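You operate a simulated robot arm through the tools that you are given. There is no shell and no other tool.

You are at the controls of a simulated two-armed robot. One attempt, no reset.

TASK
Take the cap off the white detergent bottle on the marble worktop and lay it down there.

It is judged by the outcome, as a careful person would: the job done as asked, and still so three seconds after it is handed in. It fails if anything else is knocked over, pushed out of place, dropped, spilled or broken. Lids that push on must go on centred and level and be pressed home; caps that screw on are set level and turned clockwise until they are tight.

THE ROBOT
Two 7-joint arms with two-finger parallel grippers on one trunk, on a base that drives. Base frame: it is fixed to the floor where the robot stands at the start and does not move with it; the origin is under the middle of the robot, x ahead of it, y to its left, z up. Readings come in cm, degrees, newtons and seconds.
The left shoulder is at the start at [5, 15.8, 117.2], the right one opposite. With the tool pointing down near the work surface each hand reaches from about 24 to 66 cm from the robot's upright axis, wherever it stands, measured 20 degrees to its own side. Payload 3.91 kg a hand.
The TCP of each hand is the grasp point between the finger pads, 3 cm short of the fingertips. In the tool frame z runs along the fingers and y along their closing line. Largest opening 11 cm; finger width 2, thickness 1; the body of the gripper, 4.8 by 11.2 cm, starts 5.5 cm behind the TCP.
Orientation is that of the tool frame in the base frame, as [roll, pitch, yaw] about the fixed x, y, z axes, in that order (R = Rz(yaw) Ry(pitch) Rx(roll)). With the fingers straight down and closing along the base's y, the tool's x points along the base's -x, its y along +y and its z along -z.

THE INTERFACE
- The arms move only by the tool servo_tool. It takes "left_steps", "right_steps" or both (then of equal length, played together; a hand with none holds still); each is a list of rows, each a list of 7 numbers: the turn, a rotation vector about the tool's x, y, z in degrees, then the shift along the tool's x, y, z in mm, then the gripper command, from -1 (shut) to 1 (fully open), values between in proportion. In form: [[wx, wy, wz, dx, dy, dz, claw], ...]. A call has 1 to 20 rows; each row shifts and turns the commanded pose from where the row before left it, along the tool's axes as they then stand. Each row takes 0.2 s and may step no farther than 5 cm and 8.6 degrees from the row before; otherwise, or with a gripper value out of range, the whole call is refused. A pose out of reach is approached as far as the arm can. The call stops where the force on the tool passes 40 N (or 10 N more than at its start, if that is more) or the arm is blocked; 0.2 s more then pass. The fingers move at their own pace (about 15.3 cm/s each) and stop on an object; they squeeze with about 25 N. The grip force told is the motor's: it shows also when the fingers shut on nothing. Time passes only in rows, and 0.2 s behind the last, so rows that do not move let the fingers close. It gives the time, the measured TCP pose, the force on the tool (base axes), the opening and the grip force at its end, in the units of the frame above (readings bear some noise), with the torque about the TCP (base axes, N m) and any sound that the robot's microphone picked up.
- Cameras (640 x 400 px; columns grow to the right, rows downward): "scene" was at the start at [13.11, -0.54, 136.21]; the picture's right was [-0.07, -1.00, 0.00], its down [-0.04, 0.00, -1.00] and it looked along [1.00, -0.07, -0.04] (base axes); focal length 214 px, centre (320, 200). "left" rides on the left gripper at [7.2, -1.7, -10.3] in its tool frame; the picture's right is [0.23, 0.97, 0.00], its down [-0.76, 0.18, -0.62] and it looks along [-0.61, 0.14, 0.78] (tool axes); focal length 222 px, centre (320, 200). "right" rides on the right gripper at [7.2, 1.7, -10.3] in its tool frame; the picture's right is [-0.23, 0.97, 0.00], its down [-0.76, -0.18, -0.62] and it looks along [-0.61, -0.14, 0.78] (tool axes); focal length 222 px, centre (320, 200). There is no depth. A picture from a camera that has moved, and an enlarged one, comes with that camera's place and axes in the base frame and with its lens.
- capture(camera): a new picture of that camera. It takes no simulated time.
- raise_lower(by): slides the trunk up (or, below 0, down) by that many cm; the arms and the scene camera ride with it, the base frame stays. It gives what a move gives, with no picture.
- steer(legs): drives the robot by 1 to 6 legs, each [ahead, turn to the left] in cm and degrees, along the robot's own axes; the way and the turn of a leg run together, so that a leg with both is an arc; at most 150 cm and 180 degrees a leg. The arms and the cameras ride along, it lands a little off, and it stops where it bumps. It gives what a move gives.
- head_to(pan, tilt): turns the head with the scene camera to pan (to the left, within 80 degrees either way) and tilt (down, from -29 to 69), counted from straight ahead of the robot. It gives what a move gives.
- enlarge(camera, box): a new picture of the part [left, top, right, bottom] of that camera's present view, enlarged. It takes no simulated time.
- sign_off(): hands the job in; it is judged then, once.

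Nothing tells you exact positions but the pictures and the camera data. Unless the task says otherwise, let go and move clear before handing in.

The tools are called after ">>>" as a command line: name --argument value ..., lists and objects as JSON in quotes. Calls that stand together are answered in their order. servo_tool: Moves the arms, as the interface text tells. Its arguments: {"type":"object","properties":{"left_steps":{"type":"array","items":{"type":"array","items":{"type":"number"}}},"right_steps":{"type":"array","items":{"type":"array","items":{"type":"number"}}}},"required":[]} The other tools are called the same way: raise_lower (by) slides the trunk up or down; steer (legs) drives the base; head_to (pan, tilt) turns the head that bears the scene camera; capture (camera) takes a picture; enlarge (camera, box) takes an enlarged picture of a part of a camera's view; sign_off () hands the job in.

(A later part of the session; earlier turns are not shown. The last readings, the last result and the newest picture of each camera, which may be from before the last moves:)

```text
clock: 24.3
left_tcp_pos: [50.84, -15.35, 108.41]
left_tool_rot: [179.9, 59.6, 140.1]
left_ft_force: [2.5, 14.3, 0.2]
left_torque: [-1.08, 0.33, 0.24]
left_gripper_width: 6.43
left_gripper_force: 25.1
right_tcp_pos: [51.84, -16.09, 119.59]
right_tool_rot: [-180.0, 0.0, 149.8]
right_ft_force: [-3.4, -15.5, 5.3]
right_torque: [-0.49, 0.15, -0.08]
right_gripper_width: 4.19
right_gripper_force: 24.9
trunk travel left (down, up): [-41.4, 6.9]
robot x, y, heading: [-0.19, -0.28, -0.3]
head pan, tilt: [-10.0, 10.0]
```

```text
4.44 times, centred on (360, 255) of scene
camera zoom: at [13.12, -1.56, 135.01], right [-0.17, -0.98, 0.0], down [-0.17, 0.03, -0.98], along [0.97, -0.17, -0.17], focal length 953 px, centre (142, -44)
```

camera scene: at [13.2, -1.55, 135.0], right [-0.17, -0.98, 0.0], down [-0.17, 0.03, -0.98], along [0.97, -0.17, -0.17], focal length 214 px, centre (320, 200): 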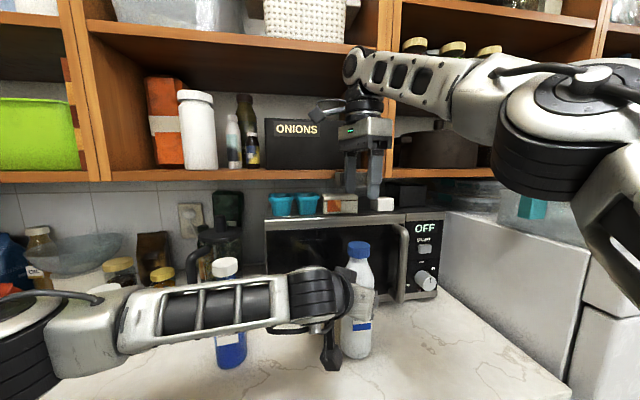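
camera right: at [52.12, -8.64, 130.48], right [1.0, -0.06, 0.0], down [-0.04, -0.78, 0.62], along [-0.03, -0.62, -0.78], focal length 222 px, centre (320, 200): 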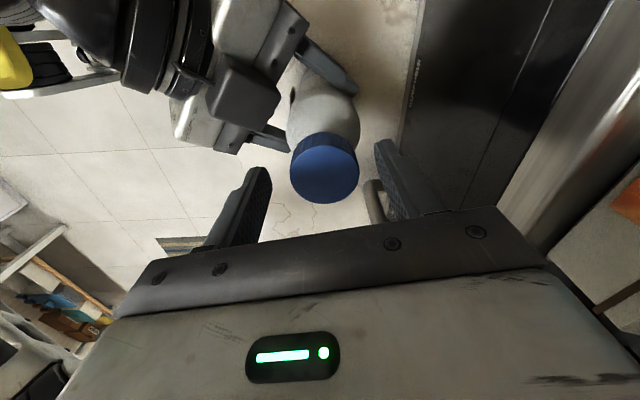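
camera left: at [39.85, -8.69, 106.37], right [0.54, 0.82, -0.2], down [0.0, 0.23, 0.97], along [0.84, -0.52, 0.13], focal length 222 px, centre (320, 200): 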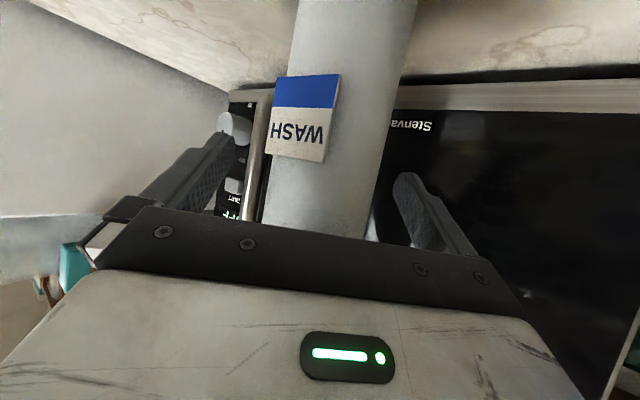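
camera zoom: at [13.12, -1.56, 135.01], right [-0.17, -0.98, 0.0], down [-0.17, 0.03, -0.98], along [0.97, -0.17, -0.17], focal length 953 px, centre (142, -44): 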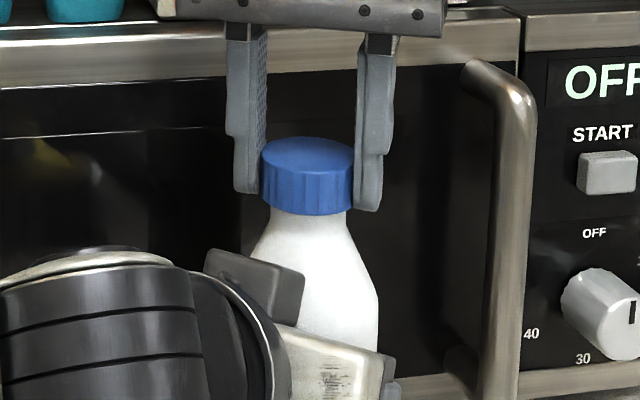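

The cap turns with the hand and its rib pattern stays fixed relative to the fingers. It also pushes the hand up slightly, so it's rising on a thread. I'll relieve the side load, follow the rise, and continue.

>>> servo_tool --right_steps '[[0, 0, 0, -0.7, -2, -0.7, -1], [0, 0, 0, 0, 0, 0, -1]]'

>>> servo_tool --right_steps '[[0, 0, -6, 0, 0, -0.08, -1], [0, 0, -6, 0, 0, -0.08, -1], [0, 0, -6, 0, 0, -0.08, -1], [0, 0, -6, 0, 0, -0.08, -1], [0, 0, 0, 0, 0, 0, -1]]'

```text
clock: 24.9
left_tcp_pos: [50.85, -15.42, 108.36]
left_tool_rot: [179.8, 59.6, 139.9]
left_ft_force: [6.6, 9.9, 0.2]
left_torque: [0.06, 0.37, 0.25]
left_gripper_width: 6.43
left_gripper_force: 25.0
right_tcp_pos: [51.73, -16.03, 119.55]
right_tool_rot: [-180.0, 0.0, 150.1]
right_ft_force: [-4.9, -6.8, 2.0]
right_torque: [-0.35, 0.1, -0.07]
right_gripper_width: 4.18
right_gripper_force: 25.0
trunk travel left (down, up): [-41.4, 6.9]
robot x, y, heading: [0.25, -0.18, -0.2]
head pan, tilt: [-10.0, 10.0]
```

```text
clock: 26.1
left_tcp_pos: [50.74, -15.26, 108.37]
left_tool_rot: [-179.9, 59.5, 140.1]
left_ft_force: [11.8, 7.6, 0.1]
left_torque: [-0.24, 0.55, 0.17]
left_gripper_width: 6.43
left_gripper_force: 25.2
right_tcp_pos: [51.78, -16.14, 119.59]
right_tool_rot: [180.0, -0.1, 174.1]
right_ft_force: [-9.7, -6.4, 1.7]
right_torque: [-0.15, 0.32, -0.05]
right_gripper_width: 4.19
right_gripper_force: 25.4
trunk travel left (down, up): [-41.4, 6.9]
robot x, y, heading: [0.28, -0.05, 0.0]
head pan, tilt: [-10.0, 10.0]
```

>>> servo_tool --right_steps '[[0, 0, -6, 1.2, -1, -0.2, -1], [0, 0, -6, 0, 0, -0.08, -1], [0, 0, -6, 0, 0, -0.08, -1], [0, 0, -6, 0, 0, -0.08, -1], [0, 0, 0, 0, 0, 0, -1]]'

>>> enlarge --camera "scene" --box '[310, 210, 410, 300]'

```text
clock: 27.3
left_tcp_pos: [50.71, -15.34, 108.28]
left_tool_rot: [-179.8, 59.5, 140.1]
left_ft_force: [5.2, 10.7, -1.0]
left_torque: [-0.91, 0.0, 0.2]
left_gripper_width: 6.39
left_gripper_force: 24.9
right_tcp_pos: [51.74, -16.47, 119.68]
right_tool_rot: [-179.9, -0.1, -162.0]
right_ft_force: [-4.3, -10.4, 1.2]
right_torque: [-0.29, 0.17, -0.02]
right_gripper_width: 4.2
right_gripper_force: 25.2
trunk travel left (down, up): [-41.4, 6.9]
robot x, y, heading: [-0.17, 0.14, 0.0]
head pan, tilt: [-10.0, 10.0]
```

```text
4.44 times, centred on (360, 255) of scene
camera zoom: at [13.19, -1.57, 135.01], right [-0.17, -0.98, 0.0], down [-0.17, 0.03, -0.98], along [0.97, -0.17, -0.17], focal length 953 px, centre (142, -44)
```

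zoom: 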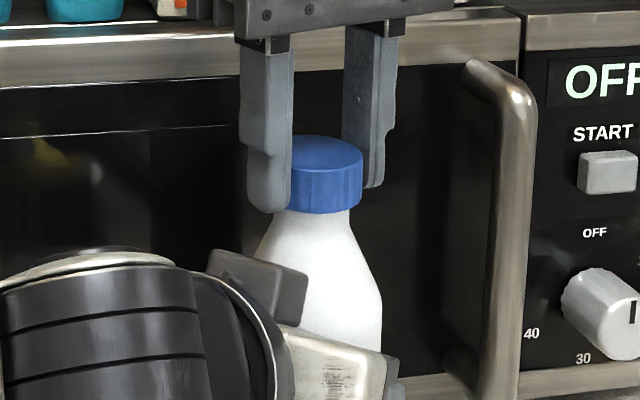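

The cap has drifted about 3 mm to the right. I'll check the bottle's tilt and the grip before turning further.

>>> enlarge --camera "right" --box '[220, 60, 430, 240]'

>>> enlarge --camera "scene" --box '[300, 220, 420, 370]'

>>> capture --camera "left"

```text
2.22 times, centred on (325, 150) of right
camera zoom: at [44.33, -16.91, 130.06], right [-0.08, 1.0, 0.0], down [0.78, 0.07, 0.62], along [0.62, 0.05, -0.78], focal length 494 px, centre (309, 311)
```

zoom: 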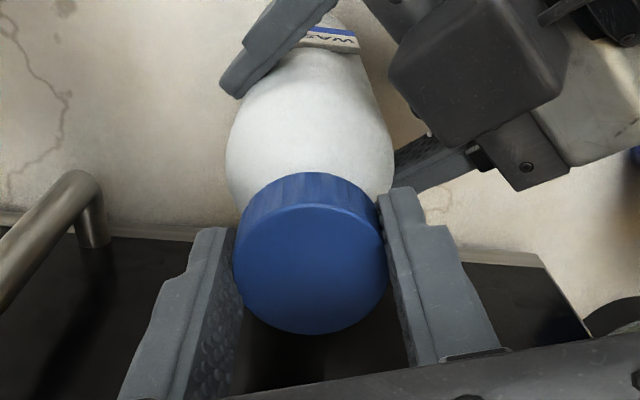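

```text
2.67 times, centred on (360, 295) of scene
camera zoom: at [13.19, -1.57, 135.01], right [-0.17, -0.98, 0.0], down [-0.17, 0.03, -0.98], along [0.97, -0.17, -0.17], focal length 572 px, centre (213, -53)
```

zoom: 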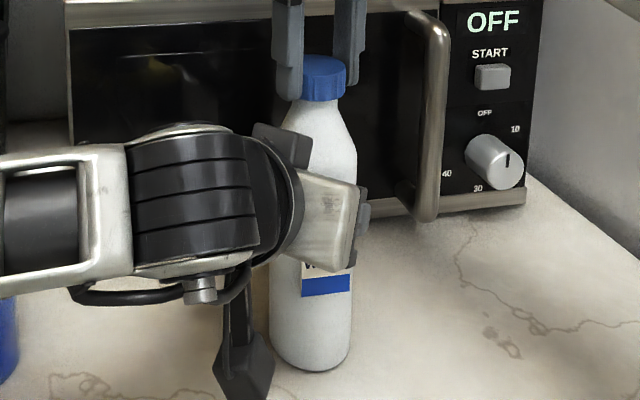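

```text
taken
camera left: at [39.94, -8.56, 107.35], right [0.54, 0.82, -0.2], down [0.0, 0.23, 0.97], along [0.84, -0.52, 0.13], focal length 222 px, centre (320, 200)
```

left: 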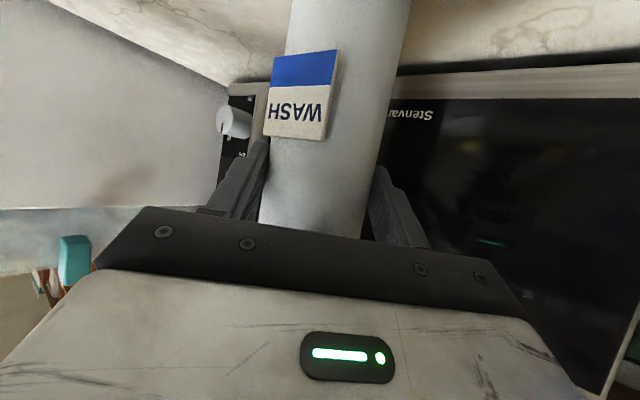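

Compared with the earlier view, the bottle is upright and back in its original place, and the cap sits squarely in the grip. I'll continue turning and relieving the side load.

>>> servo_tool --right_steps '[[0, 0, -6, 0.6, -0.7, -0.15, -1], [0, 0, -6, 0, 0, -0.08, -1], [0, 0, -6, 0, 0, -0.08, -1], [0, 0, -6, 0, 0, -0.08, -1], [0, 0, -6, 0, 0, -0.08, -1], [0, 0, 0, 0, 0, 0, -1]]'

>>> enlarge --camera "scene" --box '[310, 210, 410, 300]'

```text
clock: 28.7
left_tcp_pos: [50.72, -15.27, 108.62]
left_tool_rot: [-179.9, 59.6, 140.1]
left_ft_force: [-7.8, 18.1, 3.2]
left_torque: [-0.74, 0.07, 0.19]
left_gripper_width: 6.41
left_gripper_force: 25.1
right_tcp_pos: [51.53, -16.31, 119.78]
right_tool_rot: [-179.7, 0.0, -132.0]
right_ft_force: [5.9, -17.1, -2.1]
right_torque: [-0.77, -0.39, -0.04]
right_gripper_width: 4.18
right_gripper_force: 24.9
trunk travel left (down, up): [-41.4, 6.9]
robot x, y, heading: [-0.35, -0.22, 0.4]
head pan, tilt: [-10.0, 10.0]
```

```text
4.44 times, centred on (360, 255) of scene
camera zoom: at [13.14, -1.54, 135.01], right [-0.17, -0.98, 0.0], down [-0.17, 0.03, -0.98], along [0.97, -0.17, -0.17], focal length 953 px, centre (142, -44)
```

zoom: 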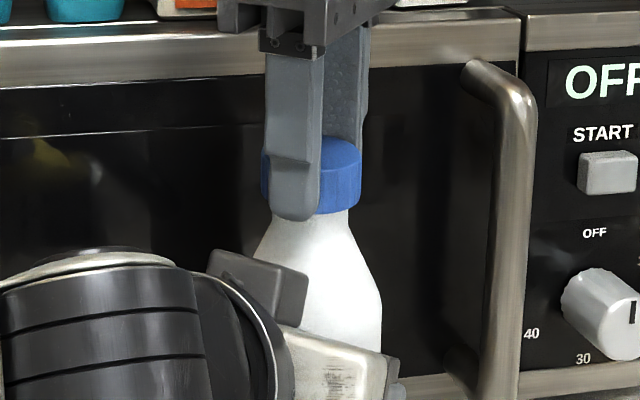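

>>> servo_tool --right_steps '[[0, 0, 0, 1.0, -1.8, 0, -1], [0, 0, 0, 0, 0, 0, -1]]'

>>> servo_tool --right_steps '[[0, 0, -6, 0, 0, -0.06, -1], [0, 0, -6, 0, 0, -0.06, -1], [0, 0, -6, 0, 0, -0.06, -1], [0, 0, -6, 0, 0, -0.06, -1], [0, 0, 0, 0, 0, 0, -1]]'

>>> capture --camera "right"

>>> capture --camera "scene"

```text
clock: 29.3
left_tcp_pos: [50.72, -15.26, 108.31]
left_tool_rot: [180.0, 59.7, 139.9]
left_ft_force: [0.7, 5.3, 2.5]
left_torque: [0.29, 0.59, 0.04]
left_gripper_width: 6.42
left_gripper_force: 25.4
right_tcp_pos: [51.67, -16.38, 119.81]
right_tool_rot: [179.9, 0.2, -131.8]
right_ft_force: [-2.2, -3.1, -0.9]
right_torque: [-0.25, -0.15, -0.01]
right_gripper_width: 4.18
right_gripper_force: 25.3
trunk travel left (down, up): [-41.4, 6.9]
robot x, y, heading: [0.07, 0.07, -0.0]
head pan, tilt: [-10.0, 10.0]
```

```text
clock: 30.5
left_tcp_pos: [50.71, -15.39, 108.45]
left_tool_rot: [-179.9, 59.6, 140.0]
left_ft_force: [5.0, -5.6, 1.9]
left_torque: [0.4, 0.38, -0.06]
left_gripper_width: 6.41
left_gripper_force: 25.5
right_tcp_pos: [51.81, -16.7, 119.83]
right_tool_rot: [179.9, 0.0, -107.9]
right_ft_force: [-5.5, 5.6, -4.6]
right_torque: [0.14, 0.24, 0.03]
right_gripper_width: 4.2
right_gripper_force: 24.9
trunk travel left (down, up): [-41.4, 6.9]
robot x, y, heading: [0.27, 0.27, -0.1]
head pan, tilt: [-10.0, 10.0]
```

```text
taken
camera right: at [47.95, -22.86, 130.24], right [-0.86, 0.51, 0.0], down [0.4, 0.67, 0.62], along [0.32, 0.54, -0.78], focal length 222 px, centre (320, 200)
```

right: 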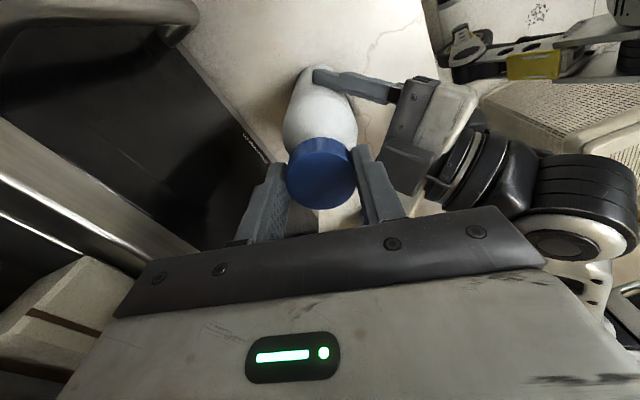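

```text
taken
camera scene: at [13.21, -1.58, 135.0], right [-0.17, -0.98, 0.0], down [-0.17, 0.03, -0.98], along [0.97, -0.17, -0.17], focal length 214 px, centre (320, 200)
```

scene: 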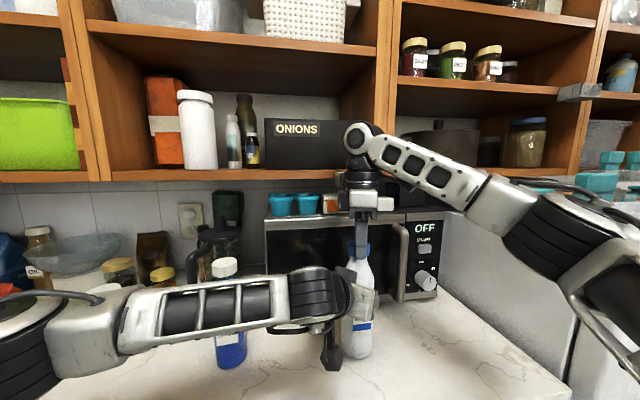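

I've turned 152° so far and the cap is still engaged, with a slight pull downward. I'll continue until the wrist limit.

>>> servo_tool --right_steps '[[0, 0, -6, 0.3, 0.3, 0, -1], [0, 0, -6, 0, 0, 0, -1], [0, 0, -6, 0, 0, 0, -1], [0, 0, -6, 0, 0, 0, -1], [0, 0, 0, 0, 0, 0, -1]]'

```text
clock: 31.7
left_tcp_pos: [50.63, -15.4, 108.39]
left_tool_rot: [-179.9, 59.5, 139.9]
left_ft_force: [-11.0, -0.9, 0.7]
left_torque: [0.04, -0.85, -0.11]
left_gripper_width: 6.42
left_gripper_force: 24.6
right_tcp_pos: [51.71, -16.71, 119.86]
right_tool_rot: [-179.9, 0.0, -84.0]
right_ft_force: [10.4, 0.7, 0.5]
right_torque: [0.08, -0.37, -0.03]
right_gripper_width: 4.2
right_gripper_force: 25.3
trunk travel left (down, up): [-41.4, 6.9]
robot x, y, heading: [0.09, -0.08, 0.1]
head pan, tilt: [-10.0, 10.0]
```

>>> servo_tool --right_steps '[[0, 0, -6, 0, -1.3, -0.1, -1], [0, 0, -6, 0, 0, -0.05, -1], [0, 0, -6, 0, 0, -0.05, -1], [0, 0, -6, 0, 0, -0.05, -1], [0, 0, 0, 0, 0, 0, -1]]'

>>> enlarge --camera "scene" --box '[310, 210, 410, 300]'

>>> capture --camera "right"

```text
clock: 32.9
left_tcp_pos: [50.63, -15.35, 108.33]
left_tool_rot: [179.9, 59.5, 139.9]
left_ft_force: [-18.0, 2.6, 1.3]
left_torque: [0.18, -0.79, -0.15]
left_gripper_width: 6.43
left_gripper_force: 25.6
right_tcp_pos: [51.89, -16.56, 119.91]
right_tool_rot: [-180.0, -0.1, -59.9]
right_ft_force: [16.2, -1.5, -0.6]
right_torque: [-0.32, -0.69, -0.06]
right_gripper_width: 4.22
right_gripper_force: 24.5
trunk travel left (down, up): [-41.4, 6.9]
robot x, y, heading: [-0.18, 0.03, -0.1]
head pan, tilt: [-10.0, 10.0]
```

```text
4.44 times, centred on (360, 255) of scene
camera zoom: at [13.15, -1.56, 135.01], right [-0.17, -0.98, 0.0], down [-0.17, 0.03, -0.98], along [0.97, -0.17, -0.17], focal length 953 px, centre (142, -44)
```

zoom: 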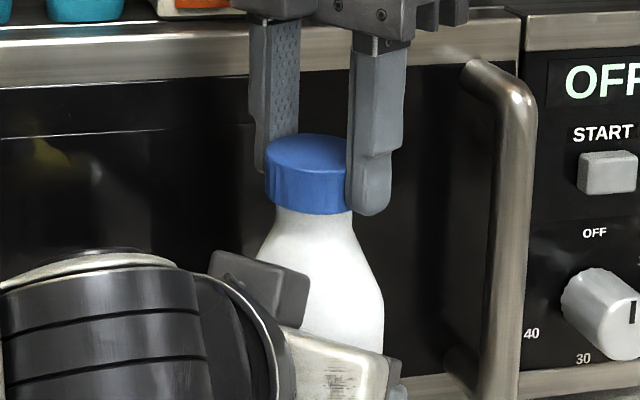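

```text
taken
camera right: at [53.94, -23.58, 130.28], right [-0.96, -0.29, 0.0], down [-0.23, 0.75, 0.62], along [-0.18, 0.6, -0.78], focal length 222 px, centre (320, 200)
```

right: 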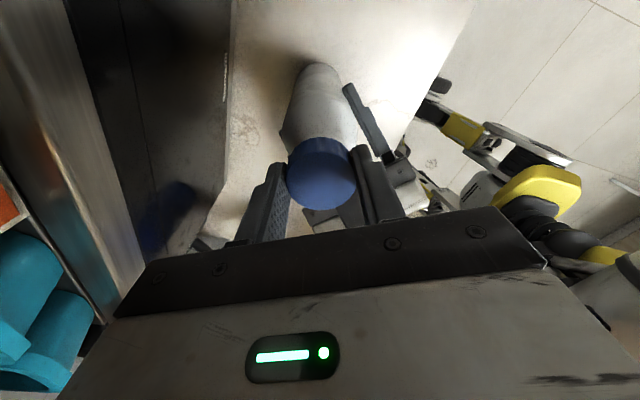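

>>> servo_tool --right_steps '[[0, 0, 0, 1.0, -1.5, 0, -1], [0, 0, -6, 0, 0, -0.06, -1], [0, 0, -6, 0, 0, -0.06, -1], [0, 0, -6, 0, 0, -0.06, -1], [0, 0, -6, 0, 0, -0.06, -1], [0, 0, 0, 0, 0, 0, -1]]'

```text
clock: 34.3
left_tcp_pos: [50.73, -15.33, 108.33]
left_tool_rot: [180.0, 59.4, 139.9]
left_ft_force: [-7.9, -10.6, 0.8]
left_torque: [0.94, -0.45, -0.18]
left_gripper_width: 6.41
left_gripper_force: 24.8
right_tcp_pos: [51.96, -16.56, 120.02]
right_tool_rot: [-179.9, 0.1, -35.8]
right_ft_force: [6.9, 9.5, 0.2]
right_torque: [0.17, -0.21, -0.03]
right_gripper_width: 4.21
right_gripper_force: 25.0
trunk travel left (down, up): [-41.4, 6.9]
robot x, y, heading: [0.11, 0.06, 0.0]
head pan, tilt: [-10.0, 10.0]
```

The load follows a steady pattern: the cap sits about 3–4 mm off the hand axis along tool x. I'll build that compensation into each step and continue.

>>> servo_tool --right_steps '[[0, 0, 0, 0, -1.3, 0, -1], [0, 0, -6, 0, -0.35, -0.06, -1], [0, 0, -6, 0, -0.35, -0.06, -1], [0, 0, -6, 0, -0.35, -0.06, -1], [0, 0, -6, 0, -0.35, -0.06, -1], [0, 0, 0, 0, 0, 0, -1]]'

>>> capture --camera "scene"

```text
clock: 35.3
left_tcp_pos: [49.99, -15.9, 108.37]
left_tool_rot: [179.4, 59.5, 138.9]
left_ft_force: [-0.2, -8.5, -0.1]
left_torque: [0.29, -0.24, -0.07]
left_gripper_width: 6.48
left_gripper_force: 25.2
right_tcp_pos: [51.46, -17.51, 120.04]
right_tool_rot: [-179.8, 0.7, -22.6]
right_ft_force: [-29.7, -9.1, -8.1]
right_torque: [3.02, -2.67, -2.32]
right_gripper_width: 4.2
right_gripper_force: 25.0
trunk travel left (down, up): [-41.4, 6.9]
robot x, y, heading: [0.19, -0.03, -0.3]
head pan, tilt: [-10.0, 10.0]
stopped in row 4 (right hand): the force on the tool passed its limit at 46 N (the readings are from after the stop); the commanded pose is now the measured one
```

```text
taken
camera scene: at [12.64, -2.04, 135.05], right [-0.18, -0.98, 0.0], down [-0.17, 0.03, -0.99], along [0.97, -0.18, -0.17], focal length 214 px, centre (320, 200)
```

scene: 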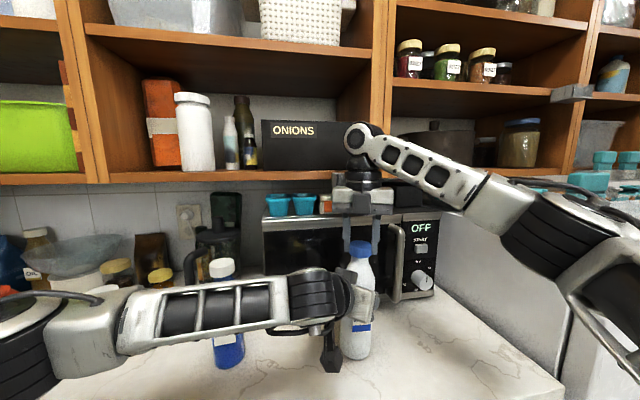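

The right hand bumped into something, probably its camera housing against the shelf edge at this wrist angle. I'll look before moving.

>>> enlarge --camera "scene" --box '[250, 150, 450, 290]'

>>> capture --camera "right"

```text
2.86 times, centred on (350, 220) of scene
camera zoom: at [12.64, -2.04, 135.05], right [-0.18, -0.98, 0.0], down [-0.17, 0.03, -0.99], along [0.97, -0.18, -0.17], focal length 613 px, centre (234, 143)
```

zoom: 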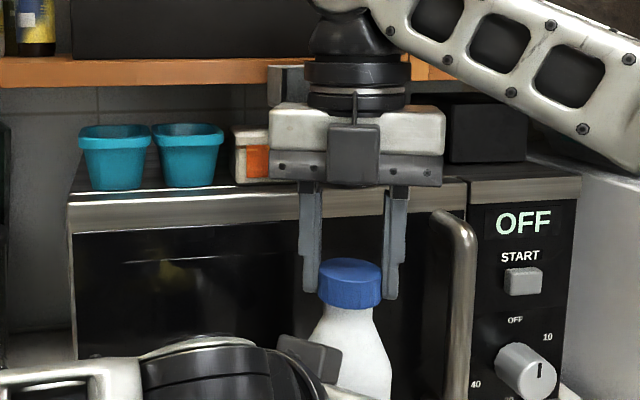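

```text
taken
camera right: at [57.56, -21.67, 130.31], right [-0.58, -0.81, 0.0], down [-0.63, 0.45, 0.63], along [-0.51, 0.37, -0.78], focal length 222 px, centre (320, 200)
```

right: 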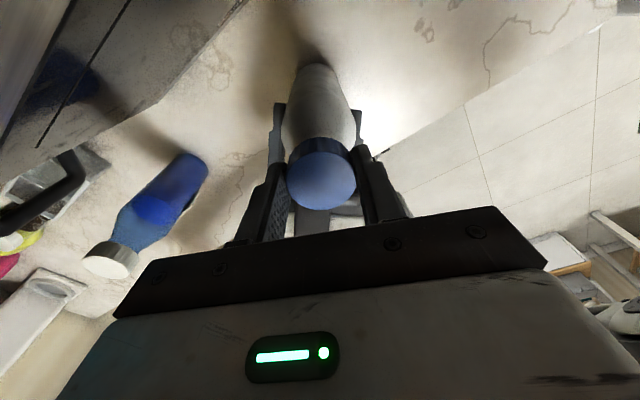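

From the force and torque, the contact is near (62, -19, 133), which is the hand's camera housing pressing on the fixed shelf edge. The items around it look undisturbed. I'll back the rotation off the way it came to release the contact.

>>> servo_tool --right_steps '[[0, 0, 5, 0, 0.3, 0, -1], [0, 0, 5, 0, 0.3, 0, -1], [0, 0, 5, 0, 0.3, 0, -1], [0, 0, 0, 0, 0, 0, -1]]'

>>> capture --camera "scene"

```text
clock: 36.3
left_tcp_pos: [50.51, -15.62, 108.39]
left_tool_rot: [-180.0, 59.6, 139.8]
left_ft_force: [-5.1, -1.5, 2.5]
left_torque: [0.0, -0.63, -0.09]
left_gripper_width: 6.44
left_gripper_force: 25.2
right_tcp_pos: [51.83, -16.81, 120.01]
right_tool_rot: [179.9, 0.4, -37.2]
right_ft_force: [6.9, 1.8, -0.4]
right_torque: [0.23, -0.29, -0.05]
right_gripper_width: 4.18
right_gripper_force: 25.3
trunk travel left (down, up): [-41.4, 6.9]
robot x, y, heading: [0.05, 0.09, -0.0]
head pan, tilt: [-10.0, 10.0]
```

```text
taken
camera scene: at [13.13, -1.63, 135.01], right [-0.18, -0.98, 0.0], down [-0.17, 0.03, -0.98], along [0.97, -0.17, -0.17], focal length 214 px, centre (320, 200)
```

scene: 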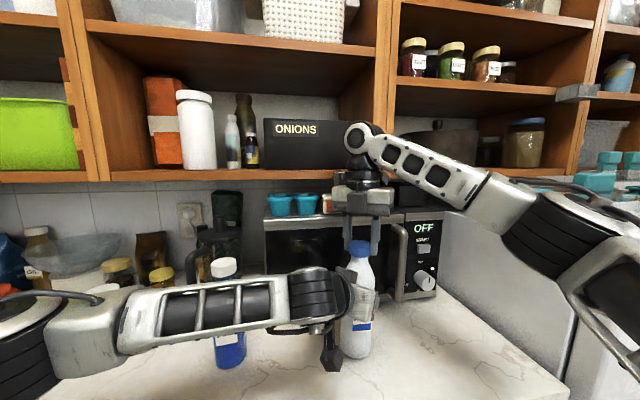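

The contact is released, the base sprang back, and everything looks in place. The cap has turned about 220° and risen roughly 3–4 mm. I'll try a gentle 2 mm lift to see whether it's free.

>>> servo_tool --right_steps '[[0, 0, 0, 0, 0, -1, -1], [0, 0, 0, 0, 0, -1, -1], [0, 0, 0, 0, 0, 0, -1]]'

>>> enlarge --camera "scene" --box '[310, 210, 410, 300]'

```text
clock: 37.1
left_tcp_pos: [50.56, -15.62, 108.38]
left_tool_rot: [-179.9, 59.6, 139.6]
left_ft_force: [-5.6, -6.3, 7.1]
left_torque: [0.56, -0.46, -0.16]
left_gripper_width: 6.45
left_gripper_force: 25.1
right_tcp_pos: [51.9, -16.88, 119.95]
right_tool_rot: [179.7, 0.4, -37.2]
right_ft_force: [6.9, 6.7, -9.0]
right_torque: [0.26, -0.37, -0.05]
right_gripper_width: 4.18
right_gripper_force: 24.9
trunk travel left (down, up): [-41.4, 6.9]
robot x, y, heading: [-0.22, -0.05, -0.3]
head pan, tilt: [-10.0, 10.0]
```

```text
4.44 times, centred on (360, 255) of scene
camera zoom: at [13.13, -1.63, 135.0], right [-0.18, -0.98, 0.0], down [-0.17, 0.03, -0.98], along [0.97, -0.17, -0.17], focal length 953 px, centre (142, -44)
```

zoom: 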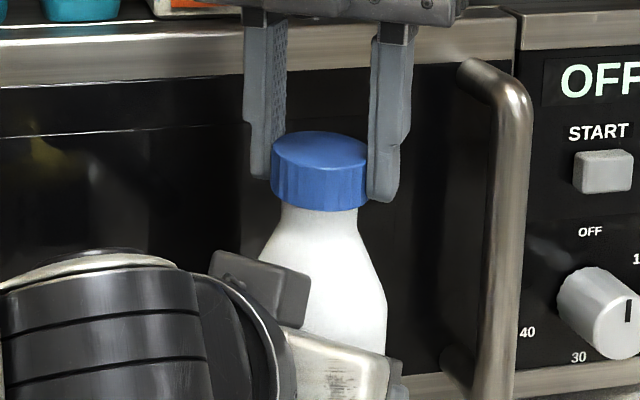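

The cap is still threaded, so I need another grip. I'll ease the tension, open the right hand, lift clear, rotate back clockwise, and look again.

>>> servo_tool --right_steps '[[0, 0, 0, 0, 0, 1.5, -1], [0, 0, 0, 0, 0, 0, -0.2], [0, 0, 0, 0, 0, 0, 0.1], [0, 0, 0, 0, 0, 0, 0.1]]'

>>> enlarge --camera "right" --box '[220, 60, 430, 240]'

>>> enlarge --camera "scene" --box '[310, 210, 410, 300]'

```text
clock: 38.1
left_tcp_pos: [50.63, -15.45, 108.28]
left_tool_rot: [179.9, 59.4, 139.8]
left_ft_force: [0.2, -0.9, 4.1]
left_torque: [-0.24, -0.01, 0.05]
left_gripper_width: 6.42
left_gripper_force: 24.9
right_tcp_pos: [51.81, -16.96, 119.93]
right_tool_rot: [179.8, 0.3, -37.2]
right_ft_force: [0.0, -0.2, 0.0]
right_torque: [0.02, 0.0, 0.01]
right_gripper_width: 6.05
right_gripper_force: 0.1
trunk travel left (down, up): [-41.4, 6.9]
robot x, y, heading: [-0.04, -0.09, -0.3]
head pan, tilt: [-10.0, 10.0]
```

```text
2.22 times, centred on (325, 150) of right
camera zoom: at [56.69, -22.64, 130.24], right [-0.77, -0.64, 0.01], down [-0.49, 0.6, 0.63], along [-0.41, 0.48, -0.78], focal length 494 px, centre (309, 311)
```

zoom: 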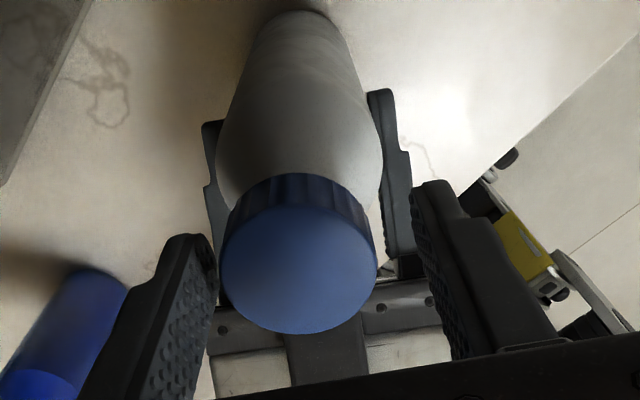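

```text
4.44 times, centred on (360, 255) of scene
camera zoom: at [13.1, -1.64, 135.01], right [-0.18, -0.98, 0.0], down [-0.17, 0.03, -0.98], along [0.97, -0.17, -0.17], focal length 953 px, centre (142, -44)
```

zoom: 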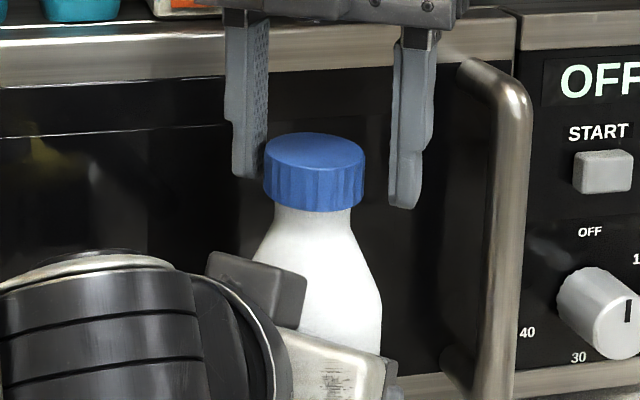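

The cap sits cleanly on the bottle and has returned to centre. I'll centre the open hand, lift 4 cm, and rotate back clockwise.

>>> servo_tool --right_steps '[[0, 0, 0, 0, -3, 0, 0.1], [0, 0, 0, 0, 0, -10, 0.1], [0, 0, 0, 0, 0, -15, 0.1], [0, 0, 0, 0, 0, -15, 0.3], [0, 0, 8, 0, 0, 0, 0.3], [0, 0, 8, 0, 0, 0, 0.3], [0, 0, 8, 0, 0, 0, 0.3], [0, 0, 8, 0, 0, 0, 0.3], [0, 0, 8, 0, 0, 0, 0.3], [0, 0, 8, 0, 0, 0, 0.3], [0, 0, 8, 0, 0, 0, 0.3], [0, 0, 8, 0, 0, 0, 0.3], [0, 0, 8, 0, 0, 0, 0.3], [0, 0, 8, 0, 0, 0, 0.3], [0, 0, 8, 0, 0, 0, 0.3], [0, 0, 8, 0, 0, 0, 0.3], [0, 0, 8, 0, 0, 0, 0.3], [0, 0, 8, 0, 0, 0, 0.3], [0, 0, 8, 0, 0, 0, 0.3]]'

>>> servo_tool --right_steps '[[0, 0, 8, 0, 0, 0, 0.3], [0, 0, 8, 0, 0, 0, 0.3], [0, 0, 8, 0, 0, 0, 0.3], [0, 0, 8, 0, 0, 0, 0.3], [0, 0, 8, 0, 0, 0, 0.3], [0, 0, 8, 0, 0, 0, 0.3], [0, 0, 8, 0, 0, 0, 0.3], [0, 0, 8, 0, 0, 0, 0.3], [0, 0, 8, 0, 0, 0, 0.3], [0, 0, 8, 0, 0, 0, 0.3], [0, 0, 8, 0, 0, 0, 0.3], [0, 0, 8, 0, 0, 0, 0.3], [0, 0, 8, 0, 0, 0, 0.3], [0, 0, 8, 0, 0, 0, 0.3], [0, 0, 0, 0, 0, 0, 0.3]]'

>>> capture --camera "right"

>>> enlarge --camera "right" --box '[260, 90, 380, 190]'

>>> capture --camera "scene"

```text
clock: 42.1
left_tcp_pos: [50.69, -15.67, 108.29]
left_tool_rot: [-179.9, 59.3, 139.8]
left_ft_force: [-1.6, 0.0, -0.3]
left_torque: [-0.02, 0.15, -0.03]
left_gripper_width: 6.42
left_gripper_force: 25.0
right_tcp_pos: [51.93, -16.78, 123.81]
right_tool_rot: [179.8, -0.6, -157.3]
right_ft_force: [0.6, 0.3, -0.2]
right_torque: [0.0, -0.01, -0.01]
right_gripper_width: 7.16
right_gripper_force: 0.0
trunk travel left (down, up): [-41.4, 6.9]
robot x, y, heading: [0.07, -0.06, -0.2]
head pan, tilt: [-10.0, 10.0]
```

```text
clock: 45.3
left_tcp_pos: [50.6, -15.46, 108.22]
left_tool_rot: [-179.8, 59.3, 139.9]
left_ft_force: [0.2, 0.5, -0.2]
left_torque: [0.02, 0.09, 0.02]
left_gripper_width: 6.41
left_gripper_force: 25.0
right_tcp_pos: [52.14, -16.79, 123.9]
right_tool_rot: [-179.5, -0.1, 90.7]
right_ft_force: [0.1, 0.5, -0.5]
right_torque: [-0.01, -0.01, 0.01]
right_gripper_width: 7.15
right_gripper_force: 0.0
trunk travel left (down, up): [-41.4, 6.9]
robot x, y, heading: [-0.27, -0.02, -0.4]
head pan, tilt: [-10.0, 10.0]
```

```text
taken
camera right: at [53.85, -9.4, 134.28], right [0.98, -0.21, -0.01], down [-0.16, -0.76, 0.62], along [-0.14, -0.61, -0.78], focal length 222 px, centre (320, 200)
```

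right: 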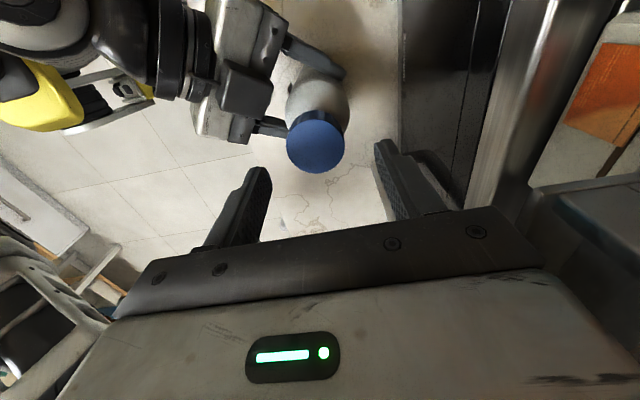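

```text
4.00 times, centred on (320, 140) of right
camera zoom: at [53.85, -9.4, 134.28], right [0.98, -0.21, -0.01], down [-0.16, -0.76, 0.62], along [-0.14, -0.61, -0.78], focal length 888 px, centre (320, 440)
```

zoom: 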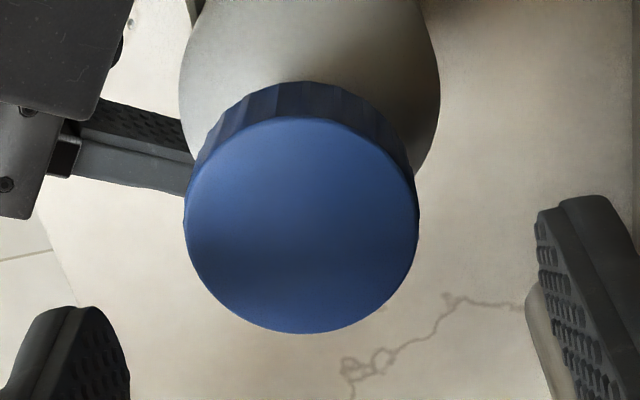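

```text
taken
camera scene: at [13.15, -1.65, 135.0], right [-0.18, -0.98, 0.0], down [-0.17, 0.03, -0.98], along [0.97, -0.17, -0.17], focal length 214 px, centre (320, 200)
```

scene: 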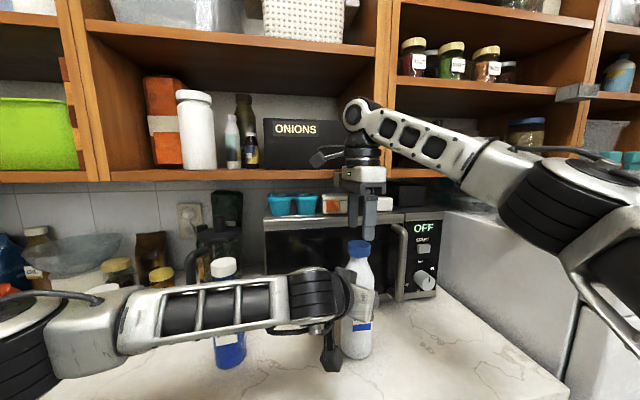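

The cap now measures (51.87, -16.36, 119.0), so I'll correct the hand about 3 mm on each axis, remove its slight tilt, and descend for a second grip.

>>> servo_tool --right_steps '[[-0.5, 0, 0, 3.5, -3, 0, 0.3], [0, 0, 0, 0, 0, 12, 0.2], [0, 0, 0, 0, 0, 14, 0.1], [0, 0, 0, 0, 0, 12, 0.1], [0, 0, 0, 0, 0, 0, 0.1]]'

>>> enlarge --camera "right" --box '[220, 60, 430, 240]'

>>> enlarge --camera "scene" --box '[310, 210, 410, 300]'

```text
clock: 46.5
left_tcp_pos: [50.59, -15.54, 108.21]
left_tool_rot: [-179.9, 59.4, 139.8]
left_ft_force: [0.0, -0.9, 0.0]
left_torque: [0.03, 0.06, 0.0]
left_gripper_width: 6.43
left_gripper_force: 25.0
right_tcp_pos: [51.82, -16.27, 120.21]
right_tool_rot: [180.0, -0.1, 90.7]
right_ft_force: [0.2, 0.0, -0.4]
right_torque: [-0.01, -0.04, 0.02]
right_gripper_width: 6.05
right_gripper_force: 0.0
trunk travel left (down, up): [-41.4, 6.9]
robot x, y, heading: [-0.23, -0.28, -0.3]
head pan, tilt: [-10.0, 10.0]
```

```text
2.22 times, centred on (325, 150) of right
camera zoom: at [53.44, -8.94, 130.53], right [0.98, -0.21, 0.0], down [-0.17, -0.77, 0.62], along [-0.13, -0.61, -0.78], focal length 494 px, centre (309, 311)
```

zoom: 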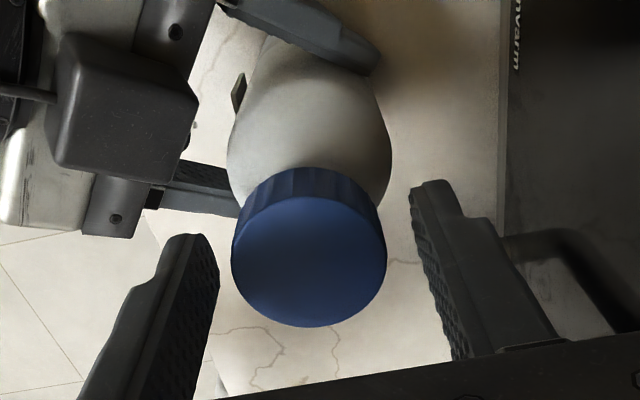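

```text
4.44 times, centred on (360, 255) of scene
camera zoom: at [13.15, -1.65, 135.0], right [-0.18, -0.98, 0.0], down [-0.17, 0.03, -0.98], along [0.97, -0.17, -0.17], focal length 953 px, centre (142, -44)
```

zoom: 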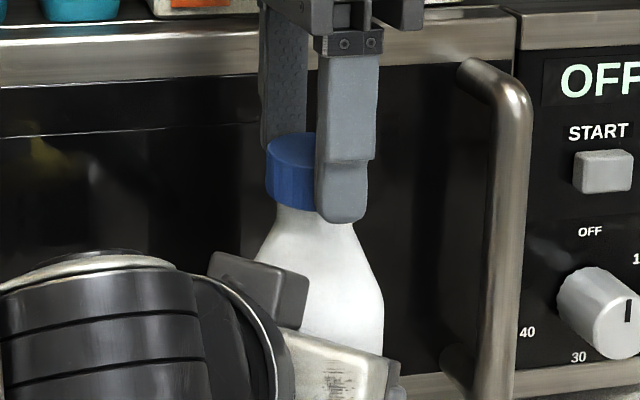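

The hand is now exactly centred on the cap. Closing the grip.

>>> servo_tool --right_steps '[[0, 0, 0, 0, 0, 3, 0.1], [0, 0, 0, 0, 0, 0, -0.1], [0, 0, 0, 0, 0, 0, -0.25], [0, 0, 0, 0, 0, 0, -1], [0, 0, 0, 0, 0, 0, -1]]'

>>> servo_tool --right_steps '[[0, 0, -6, 0, 0, -0.06, -1], [0, 0, -6, 0, 0, -0.06, -1], [0, 0, -6, 0, 0, -0.06, -1], [0, 0, -6, 0, 0, -0.06, -1], [0, 0, 0, 0, 0, 0, -1]]'

```text
clock: 47.7
left_tcp_pos: [50.64, -15.54, 108.28]
left_tool_rot: [-179.8, 59.4, 139.8]
left_ft_force: [0.1, -0.1, -0.5]
left_torque: [0.02, -0.01, 0.02]
left_gripper_width: 6.42
left_gripper_force: 24.8
right_tcp_pos: [51.64, -16.21, 119.88]
right_tool_rot: [-180.0, -0.1, 90.8]
right_ft_force: [0.9, -0.3, 0.8]
right_torque: [-0.01, -0.06, 0.02]
right_gripper_width: 4.22
right_gripper_force: 24.8
trunk travel left (down, up): [-41.4, 6.9]
robot x, y, heading: [-0.31, -0.15, -0.0]
head pan, tilt: [-10.0, 10.0]
```

```text
clock: 48.9
left_tcp_pos: [50.61, -15.61, 108.32]
left_tool_rot: [179.9, 59.5, 139.8]
left_ft_force: [8.1, -6.6, 0.0]
left_torque: [0.47, 0.52, 0.03]
left_gripper_width: 6.43
left_gripper_force: 25.2
right_tcp_pos: [51.65, -16.34, 119.83]
right_tool_rot: [180.0, -0.2, 115.1]
right_ft_force: [-7.1, 7.7, 2.5]
right_torque: [0.25, 0.26, 0.02]
right_gripper_width: 4.24
right_gripper_force: 24.3
trunk travel left (down, up): [-41.4, 6.9]
robot x, y, heading: [0.22, 0.05, 0.0]
head pan, tilt: [-10.0, 10.0]
```

>>> servo_tool --right_steps '[[0, 0, 0, 1.4, -0.4, -0.2, -1], [0, 0, -6, 0, -0.2, -0.06, -1], [0, 0, -6, 0, -0.2, -0.06, -1], [0, 0, -6, 0, -0.2, -0.06, -1], [0, 0, -6, 0, -0.2, -0.06, -1], [0, 0, 0, 0, 0, 0, -1]]'

```text
clock: 50.3
left_tcp_pos: [50.66, -15.57, 108.23]
left_tool_rot: [-179.9, 59.5, 139.8]
left_ft_force: [5.0, 0.6, -0.5]
left_torque: [-0.19, 0.36, 0.07]
left_gripper_width: 6.42
left_gripper_force: 24.9
right_tcp_pos: [51.55, -16.45, 120.12]
right_tool_rot: [180.0, 0.0, 138.9]
right_ft_force: [-5.4, -1.0, 1.6]
right_torque: [0.0, 0.15, 0.02]
right_gripper_width: 4.23
right_gripper_force: 25.2
trunk travel left (down, up): [-41.4, 6.9]
robot x, y, heading: [-0.05, 0.12, -0.3]
head pan, tilt: [-10.0, 10.0]
```

>>> servo_tool --right_steps '[[0, 0, -6, 0.4, -0.6, -0.2, -1], [0, 0, -6, 0, -0.2, -0.06, -1], [0, 0, -6, 0, -0.2, -0.06, -1], [0, 0, -6, 0, -0.2, -0.06, -1], [0, 0, -6, 0, -0.2, -0.06, -1], [0, 0, -6, 0, -0.2, -0.06, -1], [0, 0, 0, 0, 0, 0, -1]]'

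>>> enlarge --camera "scene" --box '[310, 210, 410, 300]'

```text
clock: 51.9
left_tcp_pos: [50.61, -15.61, 108.33]
left_tool_rot: [-179.9, 59.5, 139.8]
left_ft_force: [-0.3, -0.5, -0.1]
left_torque: [-0.12, 0.06, -0.05]
left_gripper_width: 6.42
left_gripper_force: 25.2
right_tcp_pos: [51.54, -16.35, 120.05]
right_tool_rot: [179.8, 0.0, 175.0]
right_ft_force: [-0.7, -0.4, -0.1]
right_torque: [-0.01, -0.03, -0.02]
right_gripper_width: 4.22
right_gripper_force: 25.2
trunk travel left (down, up): [-41.4, 6.9]
robot x, y, heading: [0.0, 0.05, -0.1]
head pan, tilt: [-10.0, 10.0]
```

```text
4.44 times, centred on (360, 255) of scene
camera zoom: at [13.13, -1.65, 135.0], right [-0.18, -0.98, 0.0], down [-0.17, 0.03, -0.98], along [0.97, -0.17, -0.17], focal length 953 px, centre (142, -44)
```

zoom: 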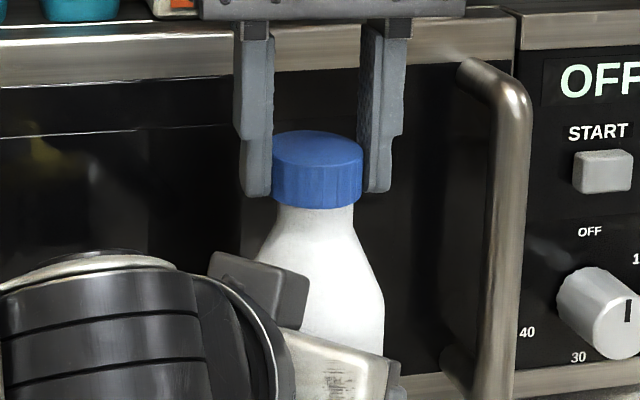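

The forces have dropped to zero, so the cap may be free. I'll test with a gentle lift.

>>> servo_tool --right_steps '[[0, 0, 0, 0, 0, -1, -1], [0, 0, 0, 0, 0, -1, -1], [0, 0, 0, 0, 0, -1, -1], [0, 0, 0, 0, 0, 0, -1]]'

>>> enlarge --camera "scene" --box '[310, 210, 410, 300]'

```text
clock: 52.9
left_tcp_pos: [50.59, -15.67, 108.23]
left_tool_rot: [-179.9, 59.5, 139.9]
left_ft_force: [-0.9, -1.0, 0.6]
left_torque: [-0.14, 0.04, -0.02]
left_gripper_width: 6.41
left_gripper_force: 25.4
right_tcp_pos: [51.5, -16.39, 120.15]
right_tool_rot: [179.8, 0.1, 174.9]
right_ft_force: [-0.7, 0.3, -0.4]
right_torque: [0.0, -0.02, -0.03]
right_gripper_width: 4.24
right_gripper_force: 25.8
trunk travel left (down, up): [-41.4, 6.9]
robot x, y, heading: [0.33, -0.18, -0.2]
head pan, tilt: [-10.0, 10.0]
```

```text
4.44 times, centred on (360, 255) of scene
camera zoom: at [13.13, -1.65, 135.0], right [-0.18, -0.98, 0.0], down [-0.17, 0.03, -0.98], along [0.97, -0.17, -0.17], focal length 953 px, centre (142, -44)
```

zoom: 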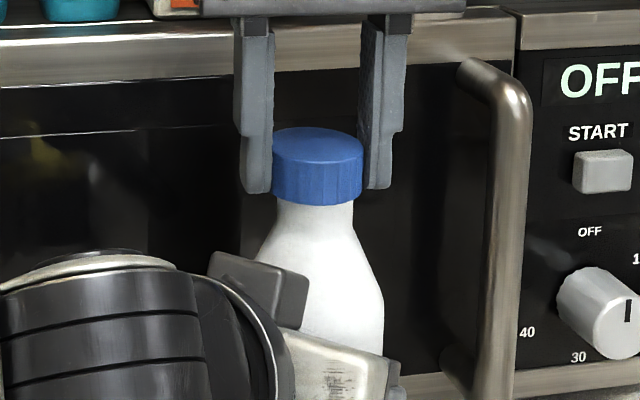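

The cap rises with no resistance, so it's free. I'll lift it straight up off the neck.

>>> servo_tool --right_steps '[[0, 0, 0, 0, 0, -3, -1], [0, 0, 0, 0, 0, -4, -1], [0, 0, 0, 0, 0, -5, -1], [0, 0, 0, 0, 0, -8, -1], [0, 0, 0, 0, 0, -10, -1], [0, 0, 0, 0, 0, -10, -1], [0, 0, 0, 0, 0, 0, -1]]'

>>> capture --camera "scene"

>>> enlarge --camera "right" --box '[220, 60, 430, 240]'

>>> enlarge --camera "scene" --box '[310, 190, 430, 290]'

```text
clock: 54.5
left_tcp_pos: [50.51, -15.45, 108.33]
left_tool_rot: [-179.9, 59.4, 139.7]
left_ft_force: [-0.3, -0.4, 0.5]
left_torque: [0.0, 0.08, -0.02]
left_gripper_width: 6.43
left_gripper_force: 25.2
right_tcp_pos: [51.35, -16.36, 124.16]
right_tool_rot: [179.9, -0.1, 174.8]
right_ft_force: [0.0, -0.5, 0.5]
right_torque: [0.01, 0.02, -0.05]
right_gripper_width: 4.25
right_gripper_force: 24.7
trunk travel left (down, up): [-41.4, 6.9]
robot x, y, heading: [-0.13, 0.28, -0.0]
head pan, tilt: [-10.0, 10.0]
```

```text
taken
camera scene: at [13.12, -1.64, 135.0], right [-0.18, -0.98, 0.0], down [-0.17, 0.03, -0.98], along [0.97, -0.17, -0.17], focal length 214 px, centre (320, 200)
```

scene: 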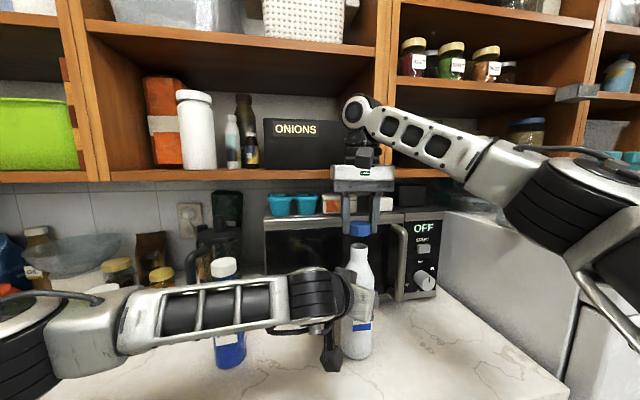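

```text
2.22 times, centred on (325, 150) of right
camera zoom: at [44.39, -13.97, 134.51], right [0.31, 0.95, 0.0], down [0.74, -0.25, 0.62], along [0.59, -0.19, -0.78], focal length 494 px, centre (309, 311)
```

zoom: 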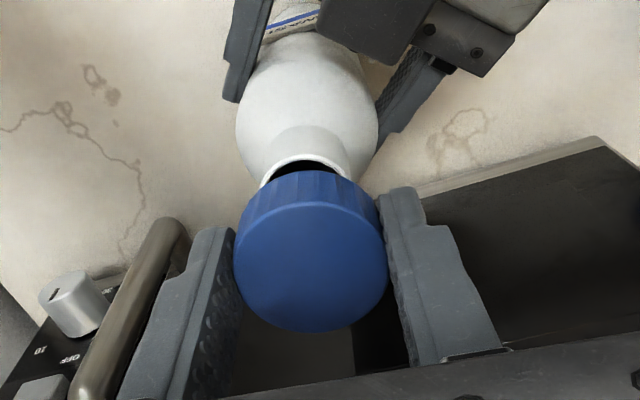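

```text
4.00 times, centred on (370, 240) of scene
camera zoom: at [13.12, -1.64, 135.0], right [-0.18, -0.98, 0.0], down [-0.17, 0.03, -0.98], along [0.97, -0.17, -0.17], focal length 858 px, centre (120, 40)
```

zoom: 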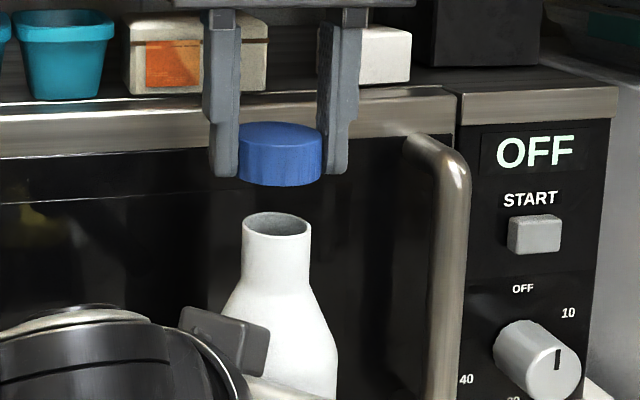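

The cap is off and held, and the bottle mouth is open. I'll carry the cap to the clear stretch of marble right of the bottle, near (46, -31), keeping height for now.

>>> servo_tool --right_steps '[[0, 0, 0, 0, 0, -10, -1], [0, 0, 0, 6.7, -25.1, 0, -1], [0, 0, 0, 6.7, -25.1, 0, -1], [0, 0, 0, 6.7, -25.1, 0, -1], [0, 0, 0, 6.7, -25.1, 0, -1], [0, 0, 0, 6.7, -25.1, 0, -1], [0, 0, 0, 6.7, -25.1, 0, -1], [0, 0, 0, 0, 0, 0, -1]]'

>>> capture --camera "scene"

>>> capture --camera "right"

```text
clock: 56.3
left_tcp_pos: [50.46, -15.44, 108.34]
left_tool_rot: [-179.9, 59.5, 139.8]
left_ft_force: [-0.4, 0.9, 0.2]
left_torque: [-0.04, -0.08, 0.04]
left_gripper_width: 6.42
left_gripper_force: 24.7
right_tcp_pos: [46.07, -31.39, 125.42]
right_tool_rot: [179.9, 0.0, 175.0]
right_ft_force: [-0.7, -0.7, 0.4]
right_torque: [-0.01, -0.01, 0.03]
right_gripper_width: 4.22
right_gripper_force: 25.1
trunk travel left (down, up): [-41.4, 6.9]
robot x, y, heading: [-0.13, -0.25, -0.4]
head pan, tilt: [-10.0, 10.0]
```

```text
taken
camera scene: at [13.14, -1.64, 135.0], right [-0.18, -0.98, 0.0], down [-0.17, 0.03, -0.98], along [0.97, -0.17, -0.17], focal length 214 px, centre (320, 200)
```

scene: 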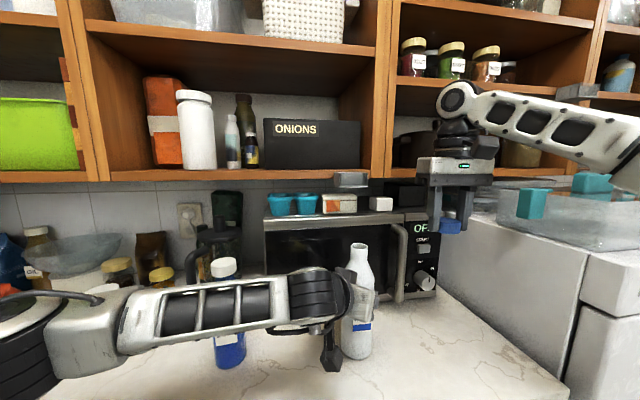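

```text
taken
camera right: at [39.13, -28.81, 135.83], right [0.31, 0.95, 0.0], down [0.74, -0.25, 0.62], along [0.59, -0.19, -0.78], focal length 222 px, centre (320, 200)
```

right: 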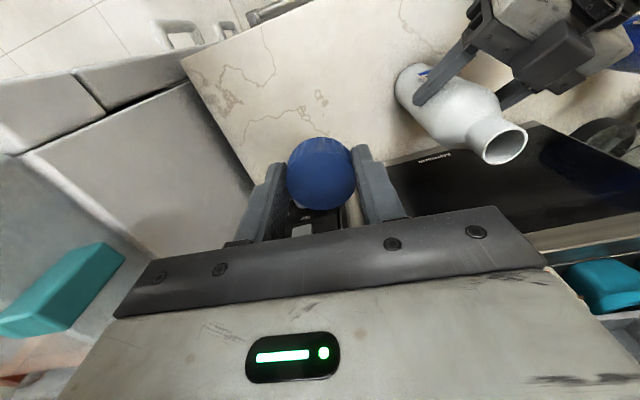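

The bottle stands fine. Before lowering, I'll check that the right forearm and elbow won't hit the fridge or the containers on it.

>>> head_to --pan -50 --tilt 20

>>> capture --camera "scene"

```text
clock: 57.3
left_tcp_pos: [50.58, -15.55, 108.32]
left_tool_rot: [-179.8, 59.5, 139.8]
left_ft_force: [-0.4, -0.5, 0.0]
left_torque: [-0.09, 0.0, -0.02]
left_gripper_width: 6.41
left_gripper_force: 24.8
right_tcp_pos: [46.21, -31.16, 125.45]
right_tool_rot: [180.0, 0.0, 174.9]
right_ft_force: [1.4, 0.4, 0.6]
right_torque: [-0.01, 0.02, -0.03]
right_gripper_width: 4.22
right_gripper_force: 25.2
trunk travel left (down, up): [-41.4, 6.9]
robot x, y, heading: [-0.41, -0.23, -0.1]
head pan, tilt: [-50.0, 20.0]
```

```text
taken
camera scene: at [9.95, -7.16, 133.38], right [-0.77, -0.64, 0.0], down [-0.22, 0.26, -0.94], along [0.6, -0.72, -0.34], focal length 214 px, centre (320, 200)
```

scene: 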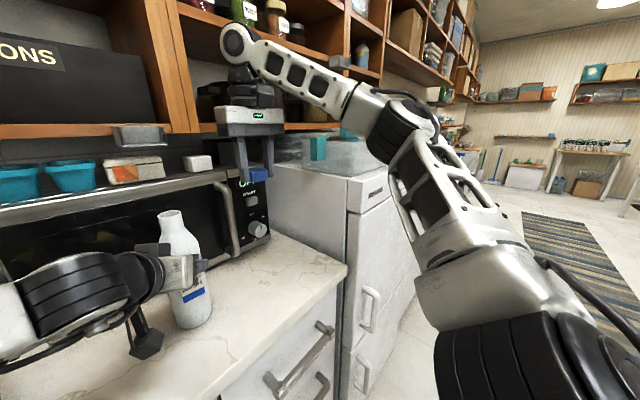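

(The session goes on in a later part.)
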